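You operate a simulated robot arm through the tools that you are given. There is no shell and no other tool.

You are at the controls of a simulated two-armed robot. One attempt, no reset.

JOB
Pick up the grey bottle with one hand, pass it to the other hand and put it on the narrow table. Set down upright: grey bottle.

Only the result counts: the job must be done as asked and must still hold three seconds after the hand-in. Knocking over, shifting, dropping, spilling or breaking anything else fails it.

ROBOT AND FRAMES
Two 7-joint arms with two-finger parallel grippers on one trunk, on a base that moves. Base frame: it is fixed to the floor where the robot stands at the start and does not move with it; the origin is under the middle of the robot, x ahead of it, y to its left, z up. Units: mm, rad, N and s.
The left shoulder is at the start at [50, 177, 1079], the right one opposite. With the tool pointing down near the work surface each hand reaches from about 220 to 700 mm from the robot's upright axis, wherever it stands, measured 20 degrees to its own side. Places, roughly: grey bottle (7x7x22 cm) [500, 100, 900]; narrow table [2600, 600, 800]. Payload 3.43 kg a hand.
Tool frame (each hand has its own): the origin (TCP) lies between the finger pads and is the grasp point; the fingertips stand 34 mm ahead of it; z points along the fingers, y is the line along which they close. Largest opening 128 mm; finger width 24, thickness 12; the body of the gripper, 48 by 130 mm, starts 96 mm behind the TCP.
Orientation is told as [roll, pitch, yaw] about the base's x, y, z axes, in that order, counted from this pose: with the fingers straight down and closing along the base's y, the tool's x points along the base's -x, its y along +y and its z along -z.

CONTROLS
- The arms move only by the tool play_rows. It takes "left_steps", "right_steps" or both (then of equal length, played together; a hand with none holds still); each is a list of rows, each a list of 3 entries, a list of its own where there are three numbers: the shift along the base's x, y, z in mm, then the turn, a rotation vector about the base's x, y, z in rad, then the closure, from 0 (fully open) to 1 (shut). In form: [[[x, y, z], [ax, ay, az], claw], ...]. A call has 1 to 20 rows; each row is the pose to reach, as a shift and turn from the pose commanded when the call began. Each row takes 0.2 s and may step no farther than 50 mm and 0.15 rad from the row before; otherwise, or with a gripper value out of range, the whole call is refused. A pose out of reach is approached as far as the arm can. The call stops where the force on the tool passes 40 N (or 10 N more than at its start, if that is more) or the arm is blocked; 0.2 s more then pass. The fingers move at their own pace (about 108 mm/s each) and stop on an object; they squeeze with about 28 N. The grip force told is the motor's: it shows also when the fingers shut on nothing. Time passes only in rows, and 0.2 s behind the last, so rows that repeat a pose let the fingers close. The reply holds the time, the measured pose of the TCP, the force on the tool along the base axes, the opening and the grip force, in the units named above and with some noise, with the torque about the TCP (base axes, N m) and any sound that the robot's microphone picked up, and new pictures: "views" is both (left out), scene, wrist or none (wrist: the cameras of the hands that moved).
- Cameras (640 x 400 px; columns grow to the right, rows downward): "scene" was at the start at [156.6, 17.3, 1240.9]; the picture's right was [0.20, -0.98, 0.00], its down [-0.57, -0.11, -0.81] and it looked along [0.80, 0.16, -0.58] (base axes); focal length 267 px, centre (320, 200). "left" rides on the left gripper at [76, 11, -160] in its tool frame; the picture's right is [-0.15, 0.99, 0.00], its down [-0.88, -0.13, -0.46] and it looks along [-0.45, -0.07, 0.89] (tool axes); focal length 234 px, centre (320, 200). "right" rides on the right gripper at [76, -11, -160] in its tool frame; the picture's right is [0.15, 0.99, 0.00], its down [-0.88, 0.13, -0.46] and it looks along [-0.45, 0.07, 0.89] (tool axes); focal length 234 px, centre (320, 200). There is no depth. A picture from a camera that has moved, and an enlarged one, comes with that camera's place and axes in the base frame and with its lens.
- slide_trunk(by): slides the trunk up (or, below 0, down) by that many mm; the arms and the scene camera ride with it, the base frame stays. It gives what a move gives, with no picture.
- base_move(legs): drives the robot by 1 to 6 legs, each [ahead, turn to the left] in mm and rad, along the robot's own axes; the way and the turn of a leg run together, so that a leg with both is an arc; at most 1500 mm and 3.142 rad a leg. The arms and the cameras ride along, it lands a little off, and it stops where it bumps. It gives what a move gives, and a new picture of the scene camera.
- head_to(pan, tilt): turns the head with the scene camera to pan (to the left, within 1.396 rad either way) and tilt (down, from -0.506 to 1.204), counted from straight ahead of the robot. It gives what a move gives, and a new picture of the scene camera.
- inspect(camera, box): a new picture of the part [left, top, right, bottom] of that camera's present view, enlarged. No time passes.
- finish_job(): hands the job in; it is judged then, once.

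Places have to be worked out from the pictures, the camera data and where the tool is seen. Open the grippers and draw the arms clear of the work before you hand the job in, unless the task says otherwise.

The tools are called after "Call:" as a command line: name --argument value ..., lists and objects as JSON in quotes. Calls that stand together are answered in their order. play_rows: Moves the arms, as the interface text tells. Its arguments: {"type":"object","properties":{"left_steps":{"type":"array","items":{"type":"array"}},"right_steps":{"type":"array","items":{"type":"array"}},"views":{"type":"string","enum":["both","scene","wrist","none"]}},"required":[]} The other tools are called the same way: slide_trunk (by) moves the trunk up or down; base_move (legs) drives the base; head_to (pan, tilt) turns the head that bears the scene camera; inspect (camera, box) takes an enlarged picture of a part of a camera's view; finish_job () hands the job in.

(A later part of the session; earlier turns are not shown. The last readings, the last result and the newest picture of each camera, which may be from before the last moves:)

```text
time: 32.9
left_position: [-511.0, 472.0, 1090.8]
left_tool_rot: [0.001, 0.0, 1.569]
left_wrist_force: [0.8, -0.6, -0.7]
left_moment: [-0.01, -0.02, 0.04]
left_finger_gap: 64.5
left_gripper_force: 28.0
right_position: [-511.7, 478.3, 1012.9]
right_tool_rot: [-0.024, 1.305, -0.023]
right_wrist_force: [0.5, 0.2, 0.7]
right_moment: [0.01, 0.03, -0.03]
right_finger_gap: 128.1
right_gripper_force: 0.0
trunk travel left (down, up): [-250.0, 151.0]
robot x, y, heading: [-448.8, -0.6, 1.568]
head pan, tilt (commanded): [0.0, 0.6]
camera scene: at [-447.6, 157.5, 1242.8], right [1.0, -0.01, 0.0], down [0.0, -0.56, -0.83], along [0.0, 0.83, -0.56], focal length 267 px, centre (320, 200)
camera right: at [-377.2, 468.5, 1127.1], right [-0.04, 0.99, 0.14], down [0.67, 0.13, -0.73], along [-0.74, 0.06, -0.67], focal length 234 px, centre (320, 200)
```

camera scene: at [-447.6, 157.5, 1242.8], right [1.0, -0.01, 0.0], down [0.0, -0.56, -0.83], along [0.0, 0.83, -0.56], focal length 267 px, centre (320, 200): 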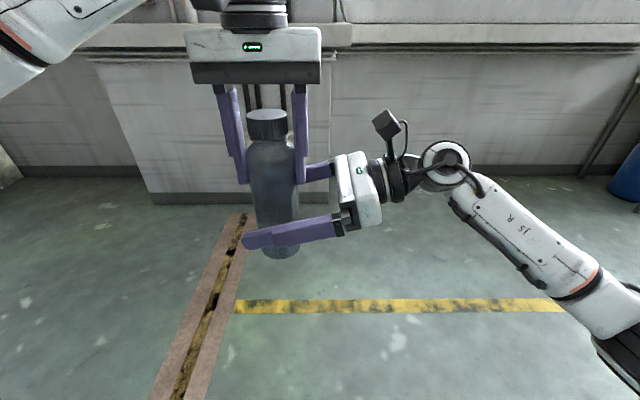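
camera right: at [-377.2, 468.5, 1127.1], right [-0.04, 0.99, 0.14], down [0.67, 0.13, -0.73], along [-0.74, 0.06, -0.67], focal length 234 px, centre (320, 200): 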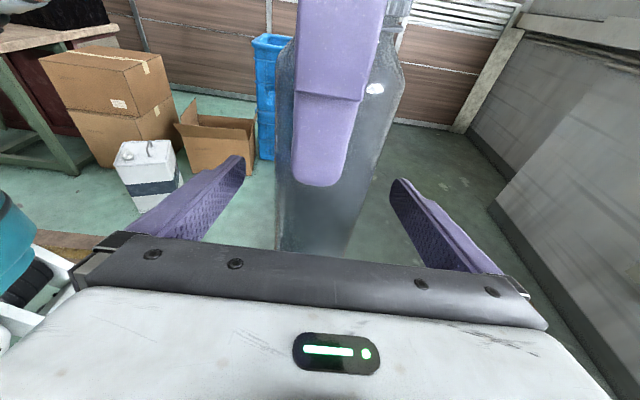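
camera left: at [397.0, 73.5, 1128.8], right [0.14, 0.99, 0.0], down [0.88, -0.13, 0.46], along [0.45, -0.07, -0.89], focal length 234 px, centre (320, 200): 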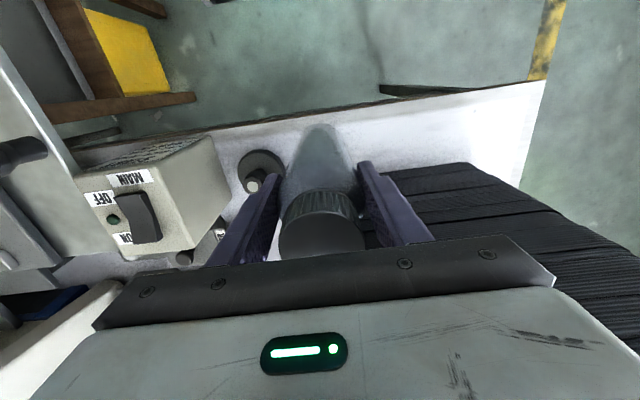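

The right fingers straddle the lower body with no contact force, so I close them gradually.

Call:
play_rows --right_steps '[[[0, 0, 0], [0, 0, 0], 0.3], [[0, 0, 0], [0, 0, 0], 0.42], [[0, 0, 0], [0, 0, 0], 0.47], [[0, 0, 0], [0, 0, 0], 1], [[0, 0, 0], [0, 0, 0], 1], [[0, 0, 0], [0, 0, 0], 1]]' --views "both"

```text
time: 34.3
left_position: [-510.8, 473.3, 1089.4]
left_tool_rot: [-0.001, 0.001, 1.566]
left_wrist_force: [0.3, 3.3, -0.8]
left_moment: [0.02, 0.01, 0.01]
left_finger_gap: 64.2
left_gripper_force: 28.4
right_position: [-511.6, 478.3, 1013.0]
right_tool_rot: [-0.022, 1.306, -0.022]
right_wrist_force: [1.2, -4.0, -0.1]
right_moment: [0.27, 0.02, -0.04]
right_finger_gap: 64.1
right_gripper_force: 27.5
trunk travel left (down, up): [-250.0, 151.0]
robot x, y, heading: [-451.6, -0.9, 1.566]
head pan, tilt (commanded): [0.0, 0.6]
camera scene: at [-447.7, 157.6, 1242.8], right [1.0, -0.01, 0.0], down [0.0, -0.56, -0.83], along [0.0, 0.83, -0.56], focal length 267 px, centre (320, 200)
camera right: at [-377.0, 468.2, 1127.1], right [-0.04, 0.99, 0.14], down [0.67, 0.13, -0.73], along [-0.74, 0.06, -0.67], focal length 234 px, centre (320, 200)
```

scene: 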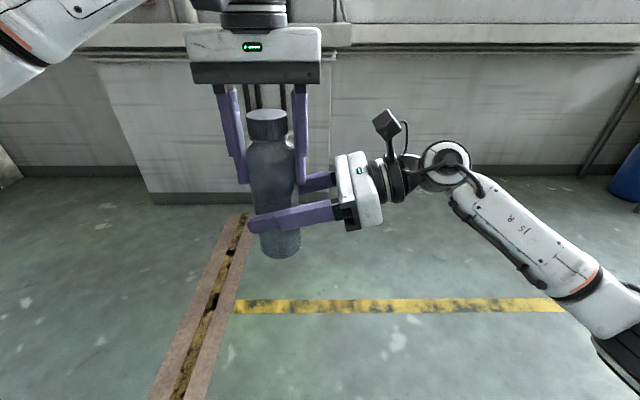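
right: 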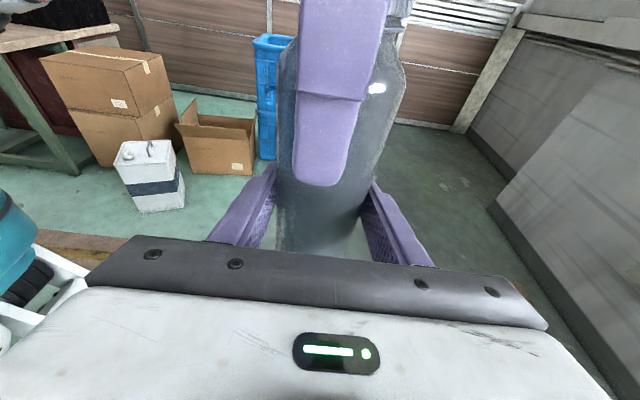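

Both hands hold the bottle, the right with a 64.1 mm gap at 27.5 N. I open the left gripper in small steps to about 100 mm, which keeps its fingers clear of the right hand.

Call:
play_rows --left_steps '[[[0, 0, 0], [0, 0, 0], 0.46], [[0, 0, 0], [0, 0, 0], 0.4], [[0, 0, 0], [0, 0, 0], 0.3], [[0, 0, 0], [0, 0, 0], 0.22], [[0, 0, 0], [0, 0, 0], 0.22]]' --views "both"

```text
time: 35.5
left_position: [-510.6, 471.9, 1089.7]
left_tool_rot: [0.0, 0.001, 1.566]
left_wrist_force: [-0.7, 0.1, 0.6]
left_moment: [-0.04, 0.0, 0.02]
left_finger_gap: 100.0
left_gripper_force: 0.1
right_position: [-512.4, 480.0, 1013.5]
right_tool_rot: [-0.021, 1.307, -0.023]
right_wrist_force: [0.2, -0.6, -0.3]
right_moment: [0.02, -0.01, 0.02]
right_finger_gap: 63.8
right_gripper_force: 27.4
trunk travel left (down, up): [-250.0, 151.0]
robot x, y, heading: [-447.7, 3.9, 1.565]
head pan, tilt (commanded): [0.0, 0.6]
camera scene: at [-447.7, 157.6, 1242.8], right [1.0, -0.01, 0.0], down [0.0, -0.56, -0.83], along [0.0, 0.83, -0.56], focal length 267 px, centre (320, 200)
camera left: at [-522.4, 395.2, 1249.1], right [-0.99, 0.15, 0.0], down [0.13, 0.88, 0.46], along [0.07, 0.45, -0.89], focal length 234 px, centre (320, 200)
```

scene: 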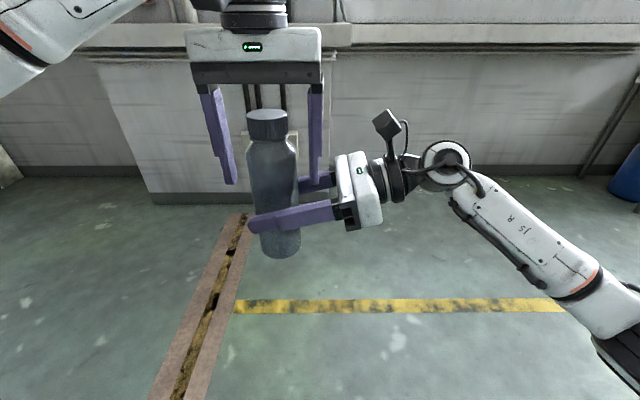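
left: 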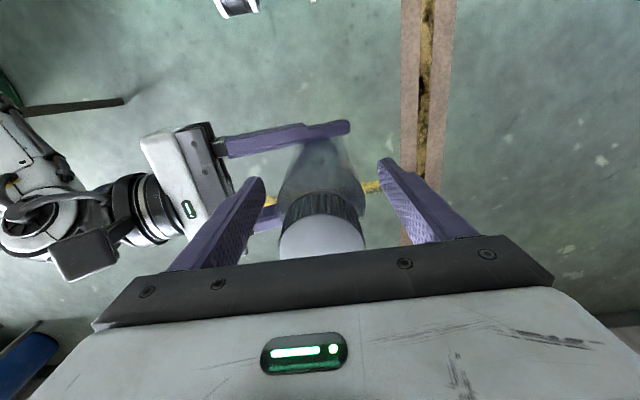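

The right hand holds the bottle alone, steady. I raise the left hand straight up clear of the cap, then move it away to the robot's left.

Call:
play_rows --left_steps '[[[0, 0, 25], [0, 0, 0], 0.22], [[0, 0, 55], [0, 0, 0], 0.22], [[0, 0, 90], [0, 0, 0], 0.22], [[0, 0, 125], [0, 0, 0], 0.22], [[0, 0, 140], [0, 0, 0], 0.22], [[-40, 0, 140], [0, 0, 0], 0.22], [[-80, 0, 140], [0, 0, 0], 0.22], [[-120, 0, 140], [0, 0, 0], 0.22], [[-160, 0, 140], [0, 0, 0], 0.22], [[-160, 0, 140], [0, 0, 0], 0.22]]' --views "scene"

```text
time: 37.7
left_position: [-671.3, 470.0, 1230.4]
left_tool_rot: [0.0, 0.001, 1.565]
left_wrist_force: [1.0, 0.0, -0.5]
left_moment: [0.0, -0.01, -0.01]
left_finger_gap: 99.7
left_gripper_force: 0.0
right_position: [-511.8, 481.0, 1013.6]
right_tool_rot: [-0.022, 1.308, -0.022]
right_wrist_force: [-0.6, 0.3, 0.2]
right_moment: [0.02, 0.02, 0.0]
right_finger_gap: 63.9
right_gripper_force: 27.9
trunk travel left (down, up): [-250.0, 151.0]
robot x, y, heading: [-451.9, 2.2, 1.562]
head pan, tilt (commanded): [0.0, 0.6]
camera scene: at [-447.5, 157.6, 1242.8], right [1.0, -0.01, 0.0], down [0.0, -0.57, -0.82], along [0.0, 0.82, -0.57], focal length 267 px, centre (320, 200)
```

scene: 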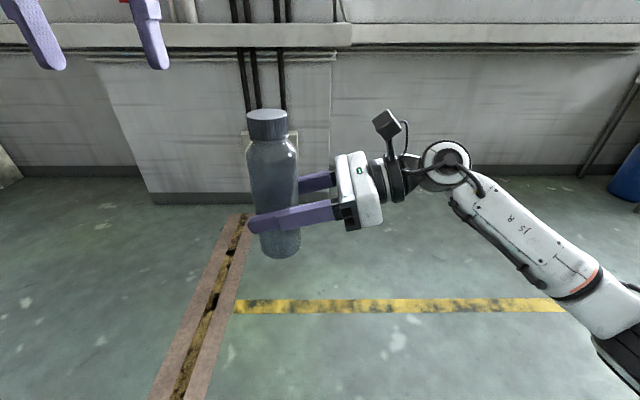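

The handover is done: the right hand holds the bottle upright on its own. I drive 900 mm ahead into the aisle and turn right to face along +x, toward the narrow table.

Call:
base_move --legs '[[900, 0], [0, -1.571]]'

Call:
head_to --pan 0.0 --tilt 0.3

```text
time: 46.3
left_position: [34.2, 1122.2, 1229.8]
left_tool_rot: [-0.002, -0.001, -0.017]
left_wrist_force: [0.1, -0.2, -0.4]
left_moment: [-0.04, -0.01, 0.01]
left_finger_gap: 99.9
left_gripper_force: 0.1
right_position: [39.2, 963.7, 1012.7]
right_tool_rot: [-0.023, 1.307, -1.606]
right_wrist_force: [-0.2, -0.9, 0.1]
right_moment: [-0.01, -0.01, -0.04]
right_finger_gap: 63.9
right_gripper_force: 27.6
trunk travel left (down, up): [-250.0, 151.0]
robot x, y, heading: [-440.9, 909.4, -0.024]
head pan, tilt (commanded): [0.0, 0.6]
camera scene: at [-281.9, 903.3, 1242.8], right [-0.02, -1.0, 0.0], down [-0.56, 0.01, -0.83], along [0.82, -0.02, -0.56], focal length 267 px, centre (320, 200)
```

scene: 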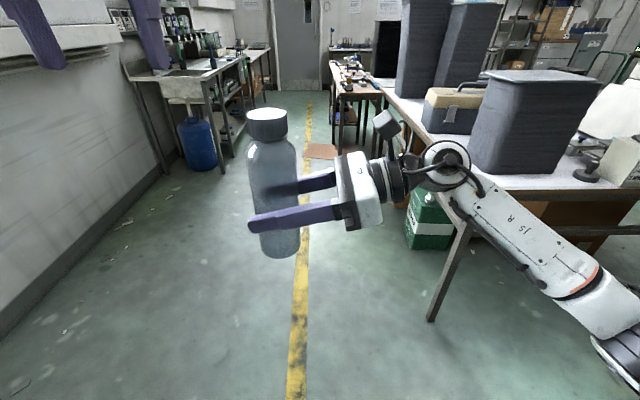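

```text
time: 47.1
left_position: [34.6, 1121.5, 1230.3]
left_tool_rot: [0.0, 0.0, -0.016]
left_wrist_force: [-0.3, 0.8, -0.3]
left_moment: [0.02, 0.04, -0.04]
left_finger_gap: 99.4
left_gripper_force: 0.1
right_position: [39.2, 963.0, 1012.7]
right_tool_rot: [-0.02, 1.308, -1.606]
right_wrist_force: [0.4, -0.3, -0.2]
right_moment: [-0.03, -0.01, -0.01]
right_finger_gap: 63.7
right_gripper_force: 27.9
trunk travel left (down, up): [-250.0, 151.0]
robot x, y, heading: [-439.1, 906.3, -0.017]
head pan, tilt (commanded): [0.0, 0.3]
camera scene: at [-276.9, 903.3, 1270.2], right [-0.02, -1.0, 0.0], down [-0.3, 0.01, -0.96], along [0.95, -0.02, -0.3], focal length 267 px, centre (320, 200)
```

scene: 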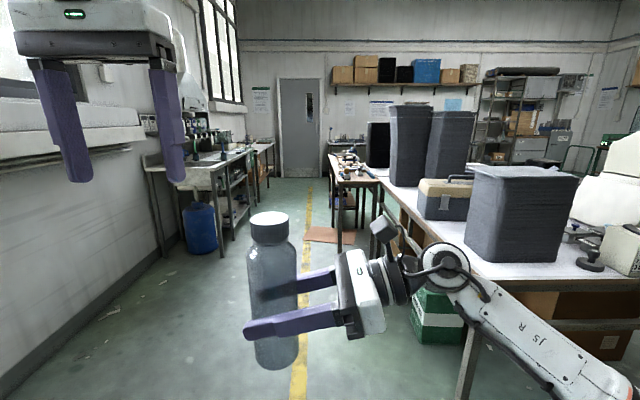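

The aisle runs straight ahead, with the narrow table right of the yellow line beyond the work table and a sink bench on the left. I enlarge the narrow table to judge its edges and clutter.

Call:
inspect --camera "scene" --box '[280, 130, 424, 220]'

Call:
inspect --camera "scene" --box '[260, 140, 440, 300]'

```text
4.44 times, centred on (352, 175) of scene
camera zoom: at [-276.9, 903.3, 1270.2], right [-0.02, -1.0, 0.0], down [-0.3, 0.01, -0.96], along [0.95, -0.02, -0.3], focal length 1186 px, centre (178, 311)
```

zoom: 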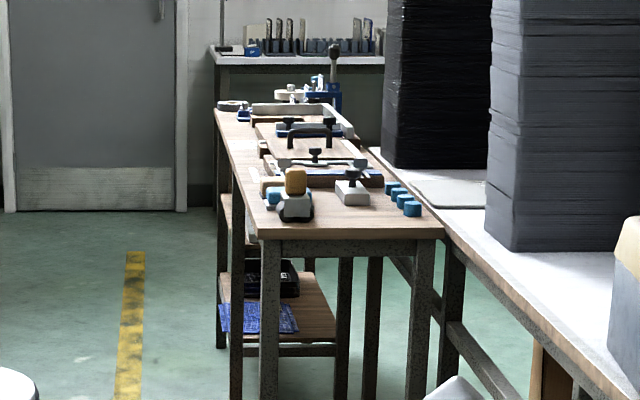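

```text
2.50 times, centred on (350, 220) of scene
camera zoom: at [-276.9, 903.3, 1270.2], right [-0.02, -1.0, 0.0], down [-0.3, 0.01, -0.96], along [0.95, -0.02, -0.3], focal length 667 px, centre (245, 150)
```

zoom: 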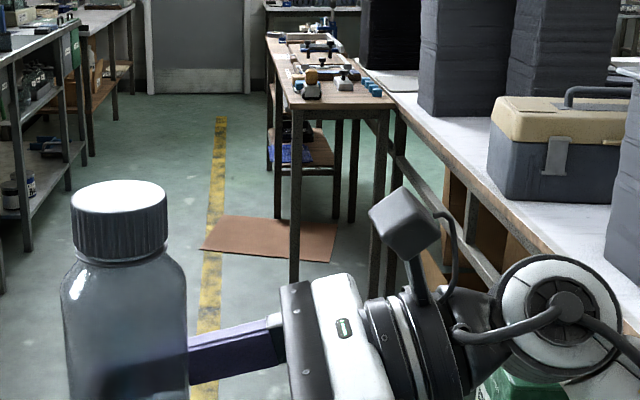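

From this view the narrow table spans roughly x 1620–3150 and y 417–728, and the strip at its near end (x≈1630–1730) is free of parts. I'll approach it from the aisle side, facing -y, so the right hand comes in past the table's near end. First I drive halfway diagonally into the aisle, with a slight left turn.

Call:
base_move --legs '[[0, 0.207], [1050, 0]]'

```text
time: 53.2
left_position: [1010.1, 1399.3, 1230.4]
left_tool_rot: [-0.002, -0.002, 0.178]
left_wrist_force: [0.3, -0.2, 0.5]
left_moment: [-0.02, 0.0, -0.01]
left_finger_gap: 99.7
left_gripper_force: 0.1
right_position: [1044.7, 1244.6, 1012.3]
right_tool_rot: [-0.024, 1.308, -1.41]
right_wrist_force: [-0.3, -0.7, -0.5]
right_moment: [0.02, 0.0, 0.04]
right_finger_gap: 63.4
right_gripper_force: 28.2
trunk travel left (down, up): [-250.0, 151.0]
robot x, y, heading: [584.2, 1092.2, 0.18]
head pan, tilt (commanded): [0.0, 0.3]
camera scene: at [746.3, 1124.3, 1270.3], right [0.18, -0.98, 0.0], down [-0.29, -0.05, -0.96], along [0.94, 0.17, -0.3], focal length 267 px, centre (320, 200)
```

scene: 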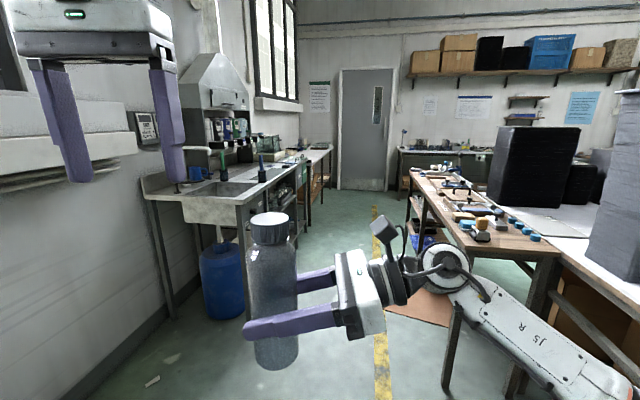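

The robot is now at (584, 1092) and the narrow table is closer. I enlarge it to measure its near end and the parts lying on it.

Call:
inspect --camera "scene" --box '[400, 155, 576, 265]'

Call:
inspect --camera "scene" --box '[360, 230, 560, 355]'

```text
3.64 times, centred on (488, 210) of scene
camera zoom: at [746.3, 1124.3, 1270.3], right [0.18, -0.98, 0.0], down [-0.29, -0.05, -0.96], along [0.94, 0.17, -0.3], focal length 970 px, centre (-291, 164)
```

zoom: 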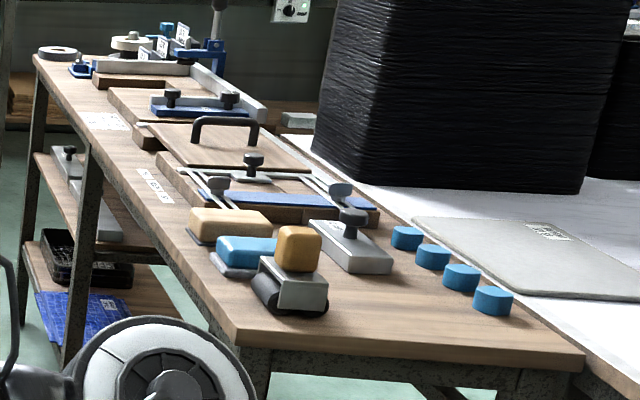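

```text
3.20 times, centred on (460, 292) of scene
camera zoom: at [746.3, 1124.3, 1270.3], right [0.18, -0.98, 0.0], down [-0.29, -0.05, -0.96], along [0.94, 0.17, -0.3], focal length 854 px, centre (-128, -96)
```

zoom: 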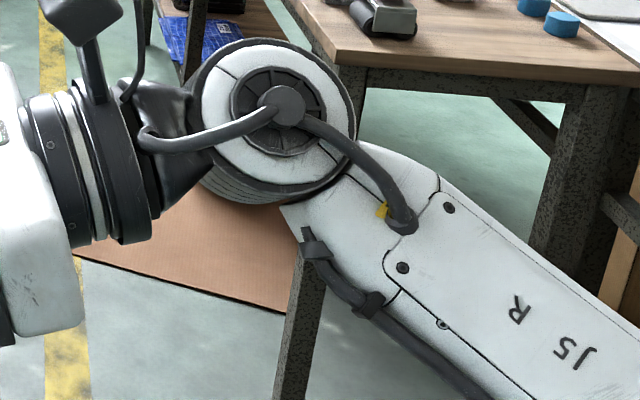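

Matching this view with the earlier one puts the table top near z≈755 and its near-left corner near (1845, 710). The roller is at about (1909, 625) and the blue discs at y<412, so the free patch is around (1915, 500). I raise the trunk 100 mm so the arms clear everything, then drive to about (1850, 1230).

Call:
slide_trunk --by 100

Call:
base_move --legs '[[0, -0.071], [900, 0]]'

```text
time: 54.6
left_position: [1008.8, 1399.6, 1330.1]
left_tool_rot: [-0.003, 0.0, 0.179]
left_wrist_force: [0.1, 0.6, 0.2]
left_moment: [-0.02, -0.02, 0.01]
left_finger_gap: 99.6
left_gripper_force: 0.2
right_position: [1044.3, 1243.7, 1113.1]
right_tool_rot: [-0.024, 1.306, -1.412]
right_wrist_force: [0.9, 0.8, -1.7]
right_moment: [0.0, 0.02, -0.03]
right_finger_gap: 63.5
right_gripper_force: 27.9
trunk travel left (down, up): [-350.0, 51.0]
robot x, y, heading: [585.8, 1095.9, 0.172]
head pan, tilt (commanded): [0.0, 0.3]
```

```text
time: 59.7
left_position: [1912.9, 1461.6, 1329.2]
left_tool_rot: [-0.002, 0.001, 0.107]
left_wrist_force: [1.1, -0.3, 0.6]
left_moment: [0.0, 0.02, 0.01]
left_finger_gap: 100.1
left_gripper_force: 0.1
right_position: [1938.2, 1305.9, 1114.2]
right_tool_rot: [-0.022, 1.308, -1.482]
right_wrist_force: [0.0, 0.6, -0.5]
right_moment: [0.03, -0.01, 0.01]
right_finger_gap: 63.5
right_gripper_force: 28.4
trunk travel left (down, up): [-350.0, 51.0]
robot x, y, heading: [1469.0, 1189.9, 0.105]
head pan, tilt (commanded): [0.0, 0.3]
camera scene: at [1631.7, 1207.2, 1370.3], right [0.11, -0.99, 0.0], down [-0.29, -0.03, -0.96], along [0.95, 0.1, -0.3], focal length 267 px, centre (320, 200)
```

scene: 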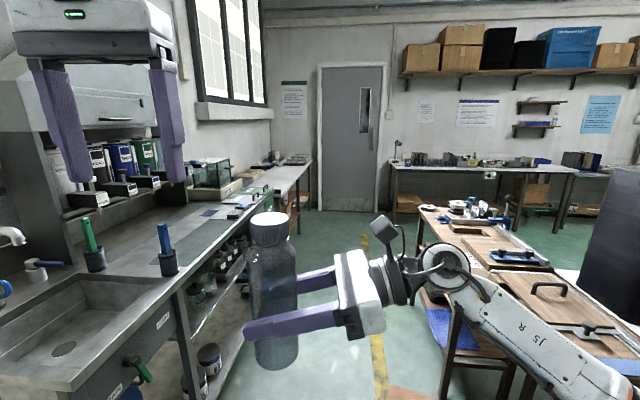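

The robot is at (1469, 1190), with the sink bench's front edge at y≈1720 on the left. I pan the head right to view the near end of the narrow table from above.

Call:
head_to --pan -0.8 --tilt 0.75

```text
time: 60.9
left_position: [1912.7, 1461.8, 1330.3]
left_tool_rot: [-0.001, -0.001, 0.108]
left_wrist_force: [-0.1, -0.1, -0.2]
left_moment: [-0.01, -0.04, 0.0]
left_finger_gap: 99.5
left_gripper_force: 0.2
right_position: [1937.8, 1305.7, 1112.9]
right_tool_rot: [-0.024, 1.306, -1.479]
right_wrist_force: [0.4, 0.2, -1.1]
right_moment: [-0.04, 0.0, -0.03]
right_finger_gap: 63.3
right_gripper_force: 27.4
trunk travel left (down, up): [-350.0, 51.0]
robot x, y, heading: [1468.0, 1188.2, 0.107]
head pan, tilt (commanded): [-0.799, 0.75]
camera scene: at [1602.4, 1144.4, 1330.0], right [-0.64, -0.77, 0.0], down [-0.52, 0.43, -0.73], along [0.56, -0.47, -0.68], focal length 267 px, centre (320, 200)
```

scene: 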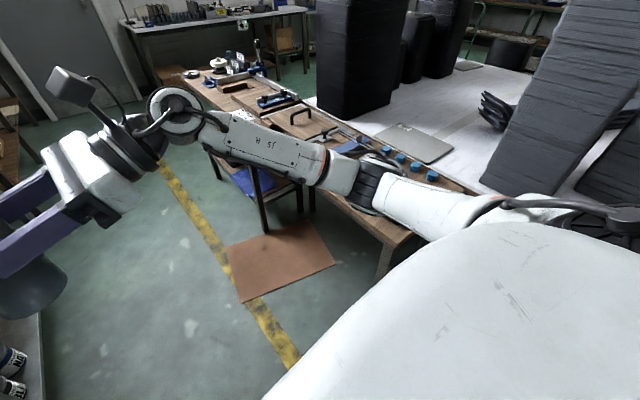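

The near-left corner now reads about (1820, 714) with the top near z≈750, and the raised right arm clears the parts on it. I straighten out, drive 385 mm to x≈1853, and turn right 90° to face the table's long side.

Call:
base_move --legs '[[0, -0.106], [385, 0], [0, -1.571]]'

Call:
head_to --pan 0.0 --tilt 0.75

```text
time: 67.7
left_position: [2071.4, 714.6, 1329.9]
left_tool_rot: [-0.003, 0.001, -1.583]
left_wrist_force: [0.6, -0.2, -0.9]
left_moment: [-0.02, -0.01, -0.05]
left_finger_gap: 99.6
left_gripper_force: 0.1
right_position: [1914.9, 708.0, 1114.4]
right_tool_rot: [-0.021, 1.308, 3.114]
right_wrist_force: [0.8, 0.6, -0.7]
right_moment: [0.0, 0.01, 0.01]
right_finger_gap: 63.0
right_gripper_force: 27.9
trunk travel left (down, up): [-350.0, 51.0]
robot x, y, heading: [1855.6, 1185.8, -1.584]
head pan, tilt (commanded): [-0.799, 0.75]
camera scene: at [1794.7, 1061.0, 1329.9], right [-0.69, 0.73, 0.0], down [0.5, 0.47, -0.73], along [-0.53, -0.5, -0.68], focal length 267 px, centre (320, 200)
```

scene: 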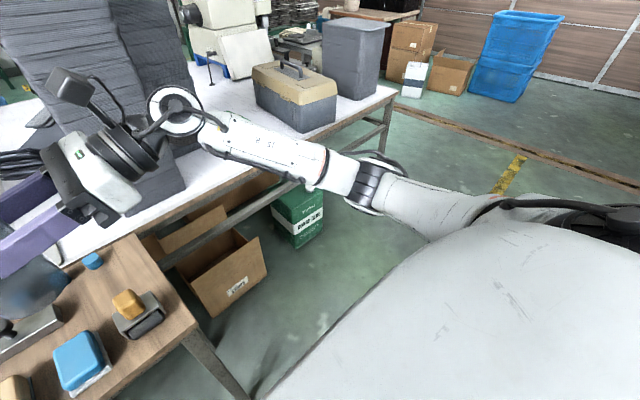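

```text
time: 68.8
left_position: [2073.3, 713.6, 1331.0]
left_tool_rot: [-0.003, -0.001, -1.581]
left_wrist_force: [0.0, -0.5, -0.1]
left_moment: [0.0, 0.01, 0.0]
left_finger_gap: 99.7
left_gripper_force: 0.1
right_position: [1914.6, 707.9, 1114.1]
right_tool_rot: [-0.02, 1.307, 3.111]
right_wrist_force: [-0.1, 0.2, -0.7]
right_moment: [0.03, -0.02, 0.01]
right_finger_gap: 63.3
right_gripper_force: 28.0
trunk travel left (down, up): [-350.0, 51.0]
robot x, y, heading: [1848.9, 1185.3, -1.589]
head pan, tilt (commanded): [0.0, 0.75]
camera scene: at [1853.8, 1035.2, 1329.9], right [-1.0, 0.01, 0.0], down [0.01, 0.68, -0.73], along [-0.01, -0.73, -0.68], focal length 267 px, centre (320, 200)
```

scene: 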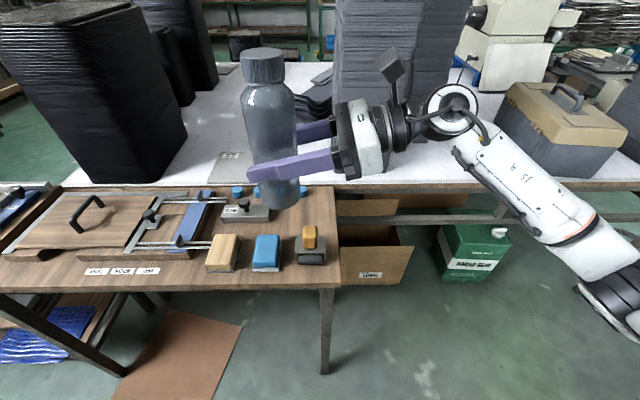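

I now have a clear view of the table: its end edge is at x≈1800, its front edge at y≈715, the roller at x 1830–1905, y 610–668, and the discs at y≈415. A good free spot is (1880, 518). Before moving closer I look down to check the base's clearance to the table edge.

Call:
head_to --pan 0.0 --tilt 1.2

```text
time: 69.7
left_position: [2071.3, 714.3, 1330.0]
left_tool_rot: [-0.002, 0.0, -1.583]
left_wrist_force: [-0.2, 0.2, -0.2]
left_moment: [0.01, 0.0, 0.01]
left_finger_gap: 100.0
left_gripper_force: 0.1
right_position: [1915.6, 706.9, 1112.2]
right_tool_rot: [-0.02, 1.307, 3.112]
right_wrist_force: [0.3, -0.5, -0.7]
right_moment: [0.03, 0.01, -0.03]
right_finger_gap: 63.1
right_gripper_force: 28.0
trunk travel left (down, up): [-350.0, 51.0]
robot x, y, heading: [1853.1, 1188.0, -1.589]
head pan, tilt (commanded): [0.0, 1.201]
camera scene: at [1854.3, 1062.1, 1298.3], right [-1.0, 0.01, 0.0], down [0.01, 0.93, -0.36], along [0.0, -0.36, -0.93], focal length 267 px, centre (320, 200)
```

scene: 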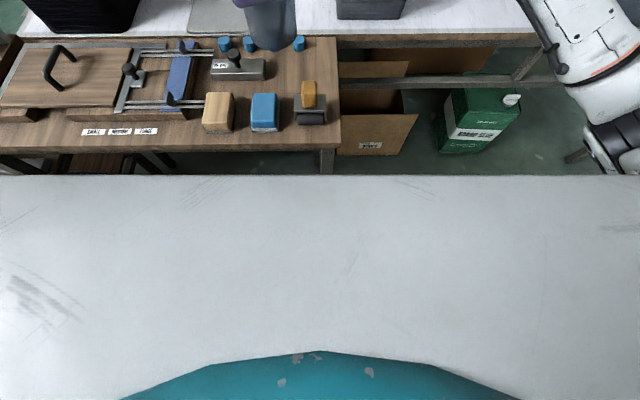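

There's nothing between the base and the table, and the base front stays well under 250 mm from the axis, while the table edge is about 467 mm away. I pull the idle left hand back 130 mm, then drive ahead 100 mm.

Call:
play_rows --left_steps '[[[0, 30, 0], [0, 0, 0], 0.22], [[0, 65, 0], [0, 0, 0], 0.22], [[0, 100, 0], [0, 0, 0], 0.22], [[0, 130, 0], [0, 0, 0], 0.22]]' --views "none"

Call:
base_move --legs '[[100, 0]]'

Call:
head_to --pan 0.0 --tilt 0.85

```text
time: 70.7
left_position: [2074.6, 844.9, 1327.6]
left_tool_rot: [-0.001, -0.002, -1.583]
left_wrist_force: [0.2, -0.4, -1.0]
left_moment: [-0.03, 0.01, 0.01]
left_finger_gap: 99.5
left_gripper_force: 0.1
right_position: [1913.8, 709.4, 1112.7]
right_tool_rot: [-0.019, 1.306, 3.114]
right_wrist_force: [0.9, 0.4, -1.1]
right_moment: [0.02, 0.01, -0.01]
right_finger_gap: 63.3
right_gripper_force: 27.8
trunk travel left (down, up): [-350.0, 51.0]
robot x, y, heading: [1854.6, 1190.0, -1.583]
head pan, tilt (commanded): [0.0, 1.201]
```

```text
time: 71.8
left_position: [2074.3, 743.9, 1327.3]
left_tool_rot: [-0.002, -0.001, -1.58]
left_wrist_force: [0.3, -0.5, -0.4]
left_moment: [0.05, 0.01, 0.01]
left_finger_gap: 99.7
left_gripper_force: 0.0
right_position: [1913.7, 608.4, 1112.9]
right_tool_rot: [-0.025, 1.307, 3.109]
right_wrist_force: [-0.5, 0.3, -1.8]
right_moment: [0.03, 0.01, 0.0]
right_finger_gap: 63.1
right_gripper_force: 28.0
trunk travel left (down, up): [-350.0, 51.0]
robot x, y, heading: [1853.8, 1092.0, -1.582]
head pan, tilt (commanded): [0.0, 1.201]
camera scene: at [1853.1, 962.4, 1298.1], right [-1.0, 0.01, 0.0], down [0.01, 0.93, -0.36], along [0.0, -0.36, -0.93], focal length 267 px, centre (320, 200)
```

scene: 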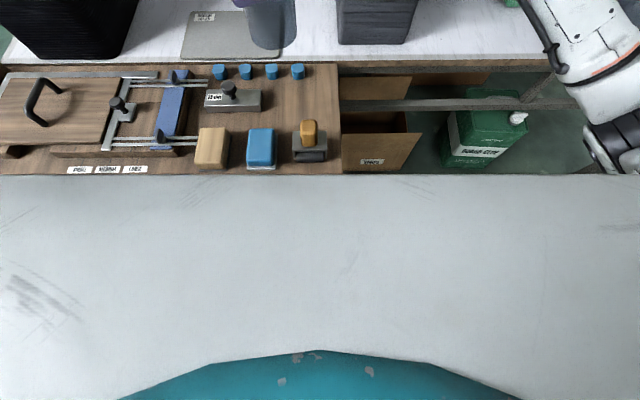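

```text
time: 72.7
left_position: [2074.6, 746.1, 1328.5]
left_tool_rot: [-0.004, 0.001, -1.583]
left_wrist_force: [0.9, -0.3, -0.3]
left_moment: [-0.01, 0.03, 0.01]
left_finger_gap: 99.8
left_gripper_force: 0.0
right_position: [1913.4, 609.5, 1114.1]
right_tool_rot: [-0.022, 1.307, 3.113]
right_wrist_force: [-0.4, -0.4, -0.3]
right_moment: [0.03, 0.0, 0.0]
right_finger_gap: 63.1
right_gripper_force: 27.4
trunk travel left (down, up): [-350.0, 51.0]
robot x, y, heading: [1854.3, 1092.5, -1.588]
head pan, tilt (commanded): [0.0, 0.85]
camera scene: at [1852.8, 941.0, 1321.9], right [-1.0, 0.01, 0.0], down [0.01, 0.75, -0.66], along [-0.01, -0.66, -0.75], focal length 267 px, centre (320, 200)
```

scene: 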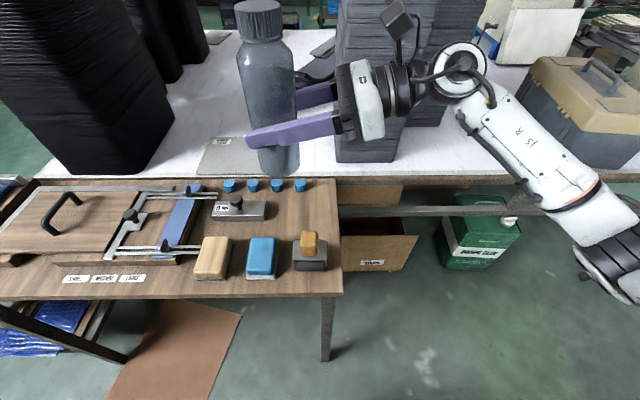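

With the view now clear, I place the free zone at x 1801–1985, y 435–612, with the table top around z≈762, so the target spot is (1880, 522). I shift the bottle over that spot while still high.

Call:
play_rows --right_steps '[[[-6, -15, 0], [0, 0, 0], 1], [[-14, -37, 0], [0, 0, 0], 1], [[-23, -60, 0], [0, 0, 0], 1], [[-30, -78, 0], [0, 0, 0], 1], [[-34, -87, 0], [0, 0, 0], 1], [[-34, -87, 0], [0, 0, 0], 1]]' --views "both"

Call:
slide_trunk --by -100

Call:
head_to --pan 0.0 --tilt 0.8

```text
time: 74.1
left_position: [2074.0, 745.1, 1327.9]
left_tool_rot: [-0.003, 0.0, -1.58]
left_wrist_force: [0.1, 0.9, -0.4]
left_moment: [0.01, 0.0, 0.0]
left_finger_gap: 99.8
left_gripper_force: 0.1
right_position: [1878.9, 521.3, 1112.9]
right_tool_rot: [-0.02, 1.308, 3.116]
right_wrist_force: [0.3, -0.4, -1.0]
right_moment: [0.0, -0.01, -0.01]
right_finger_gap: 63.4
right_gripper_force: 27.8
trunk travel left (down, up): [-350.0, 51.0]
robot x, y, heading: [1854.9, 1089.4, -1.585]
head pan, tilt (commanded): [0.0, 0.85]
camera scene: at [1852.8, 941.1, 1321.9], right [-1.0, 0.01, 0.0], down [0.01, 0.75, -0.66], along [-0.01, -0.66, -0.75], focal length 267 px, centre (320, 200)
camera right: at [1745.6, 533.9, 1226.6], right [0.03, -0.99, 0.14], down [-0.67, -0.12, -0.73], along [0.74, -0.07, -0.67], focal length 234 px, centre (320, 200)
```

scene: 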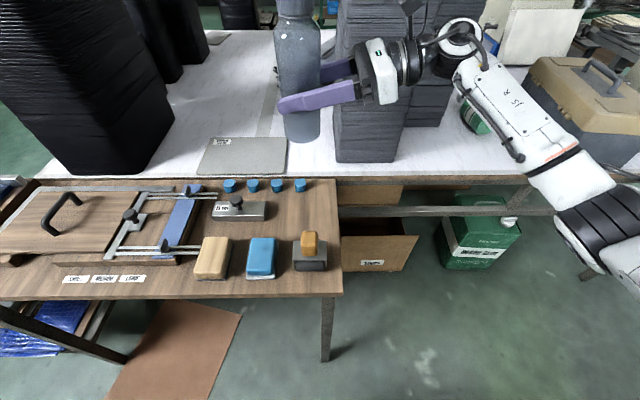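
right: 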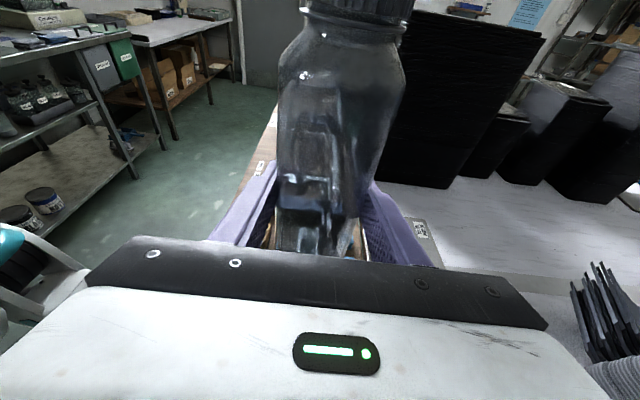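

```text
time: 75.4
left_position: [2074.4, 745.9, 1228.3]
left_tool_rot: [0.0, 0.0, -1.581]
left_wrist_force: [0.0, 0.1, 0.2]
left_moment: [-0.05, -0.01, -0.01]
left_finger_gap: 99.9
left_gripper_force: 0.2
right_position: [1879.4, 521.6, 1013.3]
right_tool_rot: [-0.02, 1.307, 3.115]
right_wrist_force: [-0.4, 0.4, -1.2]
right_moment: [0.0, -0.02, 0.01]
right_finger_gap: 62.8
right_gripper_force: 28.0
trunk travel left (down, up): [-250.0, 151.0]
robot x, y, heading: [1854.2, 1087.9, -1.585]
head pan, tilt (commanded): [0.0, 0.85]
```

```text
time: 76.0
left_position: [2074.1, 744.7, 1227.6]
left_tool_rot: [-0.001, -0.001, -1.582]
left_wrist_force: [0.7, 1.0, 0.4]
left_moment: [0.03, 0.0, 0.03]
left_finger_gap: 99.8
left_gripper_force: 0.1
right_position: [1879.4, 522.6, 1012.0]
right_tool_rot: [-0.02, 1.307, 3.114]
right_wrist_force: [-1.1, 0.4, -1.6]
right_moment: [-0.01, 0.02, -0.01]
right_finger_gap: 63.1
right_gripper_force: 27.9
trunk travel left (down, up): [-250.0, 151.0]
robot x, y, heading: [1854.7, 1092.1, -1.589]
head pan, tilt (commanded): [0.0, 0.799]
camera scene: at [1852.8, 938.5, 1225.9], right [-1.0, 0.01, 0.0], down [0.01, 0.72, -0.7], along [-0.01, -0.7, -0.72], focal length 267 px, centre (320, 200)
```

scene: 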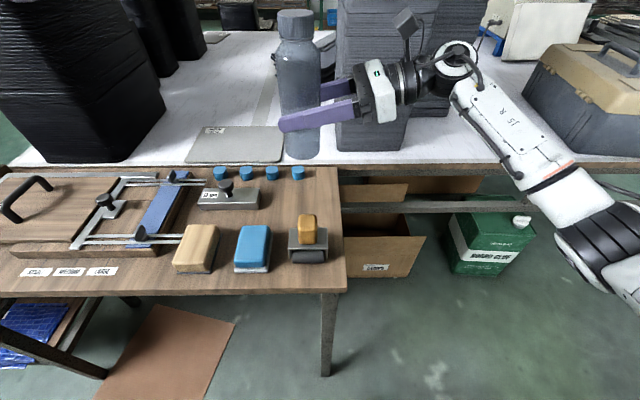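

The bottle is upright above the spot and the free zone is confirmed. I lower it to TCP z≈900, which puts its base near 818, and check.

Call:
play_rows --right_steps '[[[0, 0, -20], [0, 0, 0], 1], [[0, 0, -45], [0, 0, 0], 1], [[0, 0, -70], [0, 0, 0], 1], [[0, 0, -92], [0, 0, 0], 1], [[0, 0, -110], [0, 0, 0], 1], [[0, 0, -110], [0, 0, 0], 1]]' --views "both"

```text
time: 77.4
left_position: [2074.3, 744.7, 1228.4]
left_tool_rot: [-0.001, -0.001, -1.581]
left_wrist_force: [-0.5, 0.0, -0.5]
left_moment: [0.02, 0.01, 0.02]
left_finger_gap: 99.6
left_gripper_force: 0.0
right_position: [1878.2, 522.6, 900.6]
right_tool_rot: [-0.021, 1.306, 3.115]
right_wrist_force: [0.3, -1.2, -1.1]
right_moment: [0.0, -0.01, 0.03]
right_finger_gap: 63.2
right_gripper_force: 28.2
trunk travel left (down, up): [-250.0, 151.0]
robot x, y, heading: [1855.6, 1091.9, -1.581]
head pan, tilt (commanded): [0.0, 0.799]
camera scene: at [1852.8, 938.6, 1225.9], right [-1.0, 0.01, 0.0], down [0.01, 0.72, -0.7], along [-0.01, -0.7, -0.72], focal length 267 px, centre (320, 200)
camera right: at [1744.6, 534.7, 1015.3], right [0.03, -0.99, 0.14], down [-0.67, -0.12, -0.73], along [0.74, -0.07, -0.67], focal length 234 px, centre (320, 200)
```

scene: 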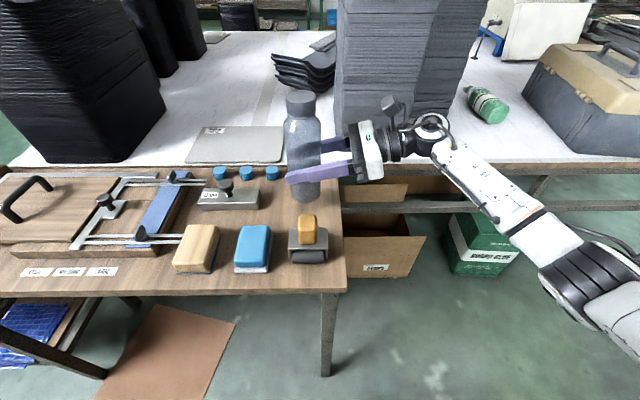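
right: 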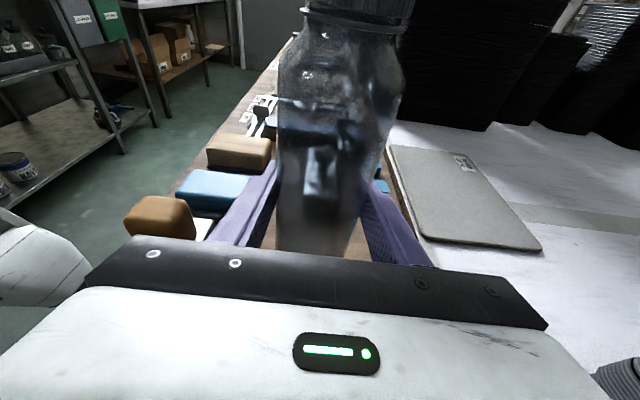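

The bottle hangs over the free patch with good margins to the roller and discs. I enlarge to estimate the remaining gap to the table.

Call:
inspect --camera "scene" --box '[220, 80, 380, 290]'

Call:
inspect --camera "right" --box '[100, 80, 460, 260]'

```text
1.90 times, centred on (300, 185) of scene
camera zoom: at [1852.8, 938.6, 1225.9], right [-1.0, 0.01, 0.0], down [0.01, 0.72, -0.7], along [-0.01, -0.7, -0.72], focal length 508 px, centre (358, 229)
```

zoom: 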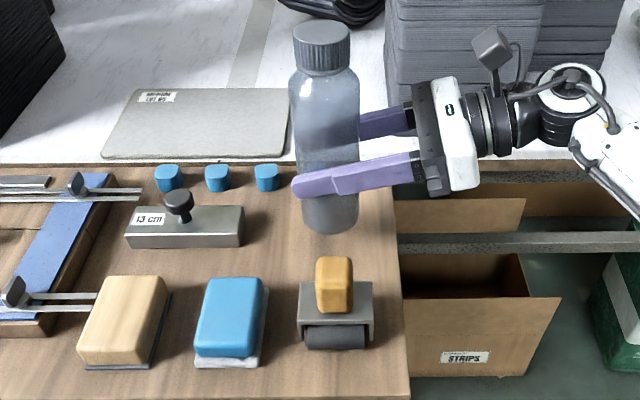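

```text
1.78 times, centred on (280, 170) of right
camera zoom: at [1744.6, 534.7, 1015.3], right [0.03, -0.99, 0.14], down [-0.67, -0.12, -0.73], along [0.74, -0.07, -0.67], focal length 416 px, centre (391, 253)
```

zoom: 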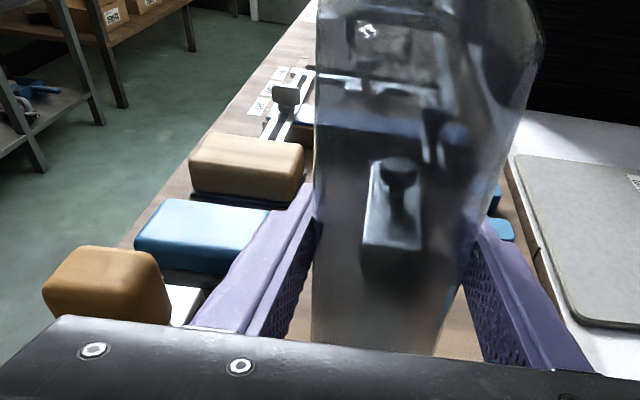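

The spot remains clear all around. I lower another 28 mm to TCP z≈872 and check the force.

Call:
play_rows --right_steps '[[[0, 0, -8], [0, 0, 0], 1], [[0, 0, -16], [0, 0, 0], 1], [[0, 0, -23], [0, 0, 0], 1], [[0, 0, -28], [0, 0, 0], 1], [[0, 0, -28], [0, 0, 0], 1]]' --views "scene"

Call:
inspect --camera "scene" --box '[240, 90, 360, 280]'

```text
time: 78.6
left_position: [2073.7, 745.3, 1228.2]
left_tool_rot: [-0.002, 0.0, -1.581]
left_wrist_force: [-0.2, -0.3, -0.6]
left_moment: [0.02, 0.0, -0.03]
left_finger_gap: 99.8
left_gripper_force: 0.1
right_position: [1878.9, 523.0, 874.0]
right_tool_rot: [-0.023, 1.305, 3.113]
right_wrist_force: [0.4, 0.4, -0.3]
right_moment: [-0.02, 0.0, 0.03]
right_finger_gap: 63.0
right_gripper_force: 27.9
trunk travel left (down, up): [-250.0, 151.0]
robot x, y, heading: [1856.1, 1087.3, -1.585]
head pan, tilt (commanded): [0.0, 0.799]
camera scene: at [1852.8, 938.5, 1225.9], right [-1.0, 0.01, 0.0], down [0.01, 0.72, -0.7], along [-0.01, -0.7, -0.72], focal length 267 px, centre (320, 200)
```

scene: 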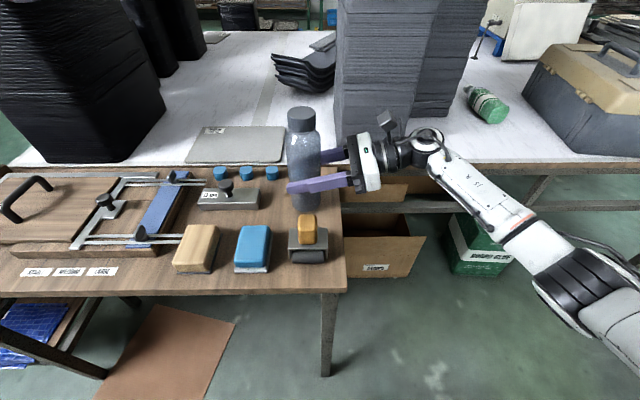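

```text
2.11 times, centred on (300, 185) of scene
camera zoom: at [1852.8, 938.5, 1225.9], right [-1.0, 0.01, 0.0], down [0.01, 0.72, -0.7], along [-0.01, -0.7, -0.72], focal length 562 px, centre (362, 232)
```

zoom: 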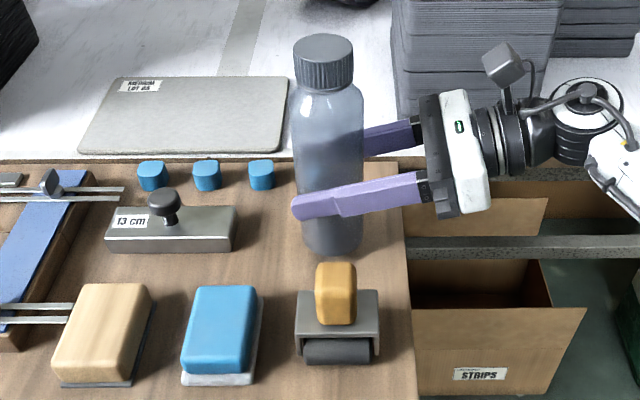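

No contact yet at TCP z=874. I keep lowering in 4 mm steps and nudge the bottle 8 mm further from the roller.

Call:
play_rows --right_steps '[[[0, -4, -4], [0, 0, 0], 1], [[0, -8, -8], [0, 0, 0], 1], [[0, -8, -12], [0, 0, 0], 1], [[0, -8, -15], [0, 0, 0], 1], [[0, -8, -15], [0, 0, 0], 1]]' --views "none"

```text
time: 79.8
left_position: [2073.2, 746.9, 1228.4]
left_tool_rot: [-0.001, -0.002, -1.581]
left_wrist_force: [-0.9, 0.5, 0.3]
left_moment: [0.03, -0.03, 0.02]
left_finger_gap: 99.9
left_gripper_force: 0.1
right_position: [1878.5, 515.0, 862.1]
right_tool_rot: [-0.008, 1.313, 3.128]
right_wrist_force: [-3.4, -0.7, 11.3]
right_moment: [-0.03, 0.49, 0.04]
right_finger_gap: 63.3
right_gripper_force: 28.2
trunk travel left (down, up): [-250.0, 151.0]
robot x, y, heading: [1854.1, 1089.3, -1.581]
head pan, tilt (commanded): [0.0, 0.799]
```

The base has touched down: +11 N upward at TCP z≈862. I look closely at the bottle to confirm it's upright before releasing.

Call:
inspect --camera "scene" --box '[250, 90, 370, 270]'

Call:
inspect --camera "right" --box '[160, 0, 480, 260]'

Call:
inspect --camera "left" --box '[0, 0, 640, 400]'

```text
2.22 times, centred on (310, 180) of scene
camera zoom: at [1852.5, 939.5, 1226.3], right [-1.0, 0.01, 0.0], down [0.01, 0.72, -0.7], along [-0.01, -0.7, -0.72], focal length 593 px, centre (342, 244)
```

zoom: 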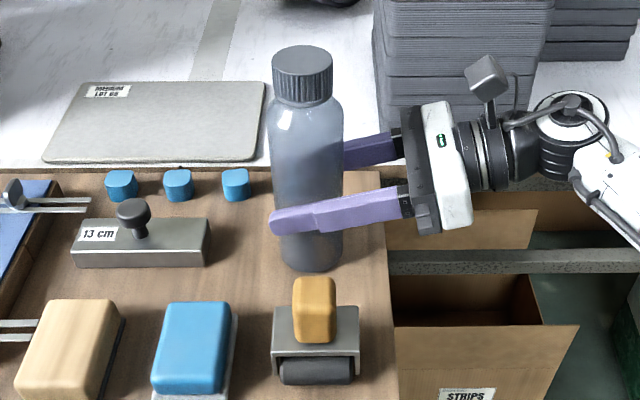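

```text
1.54 times, centred on (320, 130) of right
camera zoom: at [1744.6, 527.2, 975.8], right [0.03, -0.99, 0.14], down [-0.67, -0.12, -0.73], along [0.74, -0.07, -0.66], focal length 360 px, centre (320, 308)
```

zoom: 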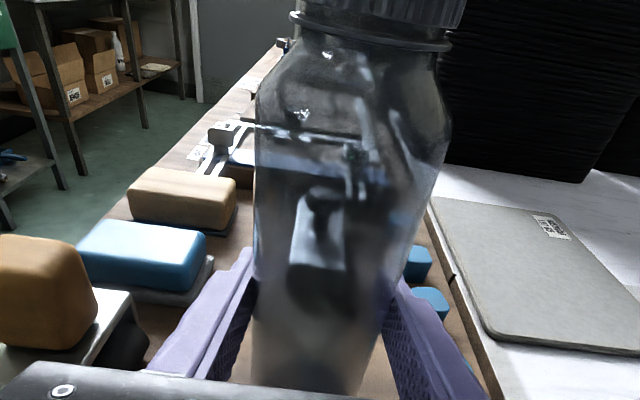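

```text
1.00 times, centred on (320, 200) of left (not enlarged: the box is as wide or as high as the picture)
camera zoom: at [2085.4, 821.5, 1388.5], right [0.99, -0.16, 0.0], down [-0.14, -0.88, 0.46], along [-0.07, -0.45, -0.89], focal length 234 px, centre (320, 200)
```

zoom: 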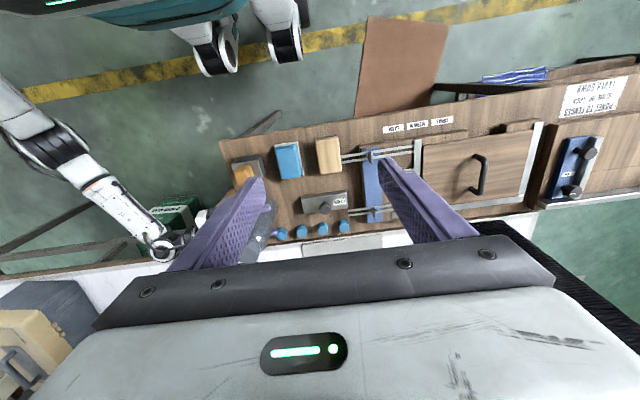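

The bottle stands about 1° off vertical, with its top leaning toward -x. I rotate the hand +0.018 rad about y to square it up and ease the press a little.

Call:
play_rows --right_steps '[[[0, 0, 1.5], [0, 0.009, 0], 1], [[0, 0, 2], [0, 0.018, 0], 1], [[0, 0, 2], [0, 0.018, 0], 1]]' --views "none"

Call:
inspect --camera "scene" --box '[260, 90, 350, 230]'

```text
time: 80.6
left_position: [2074.3, 745.9, 1228.2]
left_tool_rot: [-0.001, -0.001, -1.582]
left_wrist_force: [0.8, 0.4, 0.4]
left_moment: [-0.02, 0.0, -0.01]
left_finger_gap: 99.8
left_gripper_force: 0.1
right_position: [1880.6, 515.5, 862.9]
right_tool_rot: [-0.016, 1.291, 3.12]
right_wrist_force: [2.9, -3.5, 9.9]
right_moment: [-0.31, -0.4, -0.06]
right_finger_gap: 63.1
right_gripper_force: 27.9
trunk travel left (down, up): [-250.0, 151.0]
robot x, y, heading: [1850.3, 1089.4, -1.585]
head pan, tilt (commanded): [0.0, 0.799]
```

```text
2.86 times, centred on (305, 160) of scene
camera zoom: at [1852.9, 939.2, 1226.1], right [-1.0, 0.01, 0.0], down [0.01, 0.72, -0.7], along [-0.01, -0.7, -0.72], focal length 762 px, centre (363, 314)
```

zoom: 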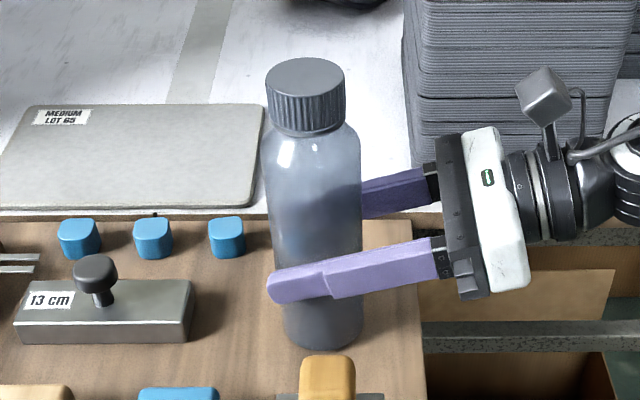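

The contact point moved to the opposite edge, so I overshot slightly. I go back half the turn and ease up 1 mm.

Call:
play_rows --right_steps '[[[0, 0, 0.5], [0, -0.008, 0], 1], [[0, 0, 1], [0, -0.008, 0], 1], [[0, 0, 1], [0, -0.008, 0], 1]]' --views "none"

```text
time: 81.4
left_position: [2074.1, 746.8, 1228.9]
left_tool_rot: [-0.001, -0.003, -1.58]
left_wrist_force: [0.1, 0.5, -0.7]
left_moment: [0.0, 0.04, -0.02]
left_finger_gap: 99.3
left_gripper_force: 0.1
right_position: [1880.4, 516.6, 863.5]
right_tool_rot: [-0.02, 1.297, 3.116]
right_wrist_force: [0.6, 0.7, 7.7]
right_moment: [-0.04, -0.26, 0.01]
right_finger_gap: 63.2
right_gripper_force: 27.9
trunk travel left (down, up): [-250.0, 151.0]
robot x, y, heading: [1853.1, 1090.2, -1.583]
head pan, tilt (commanded): [0.0, 0.799]
```

I ease off slightly more so the bottle rests with almost no push before I open.

Call:
play_rows --right_steps '[[[0, 0, 0.7], [0, -0.004, 0], 1], [[0, 0, 1.2], [0, -0.004, 0], 1], [[0, 0, 1.2], [0, -0.004, 0], 1]]' --views "none"

```text
time: 82.2
left_position: [2074.7, 745.6, 1228.6]
left_tool_rot: [-0.003, 0.0, -1.582]
left_wrist_force: [-0.6, -0.7, 0.3]
left_moment: [0.02, 0.01, -0.03]
left_finger_gap: 99.9
left_gripper_force: 0.0
right_position: [1879.4, 514.6, 862.3]
right_tool_rot: [-0.023, 1.3, 3.111]
right_wrist_force: [0.9, 0.5, 2.1]
right_moment: [0.03, -0.08, 0.01]
right_finger_gap: 62.9
right_gripper_force: 28.2
trunk travel left (down, up): [-250.0, 151.0]
robot x, y, heading: [1853.6, 1091.7, -1.583]
head pan, tilt (commanded): [0.0, 0.799]
```

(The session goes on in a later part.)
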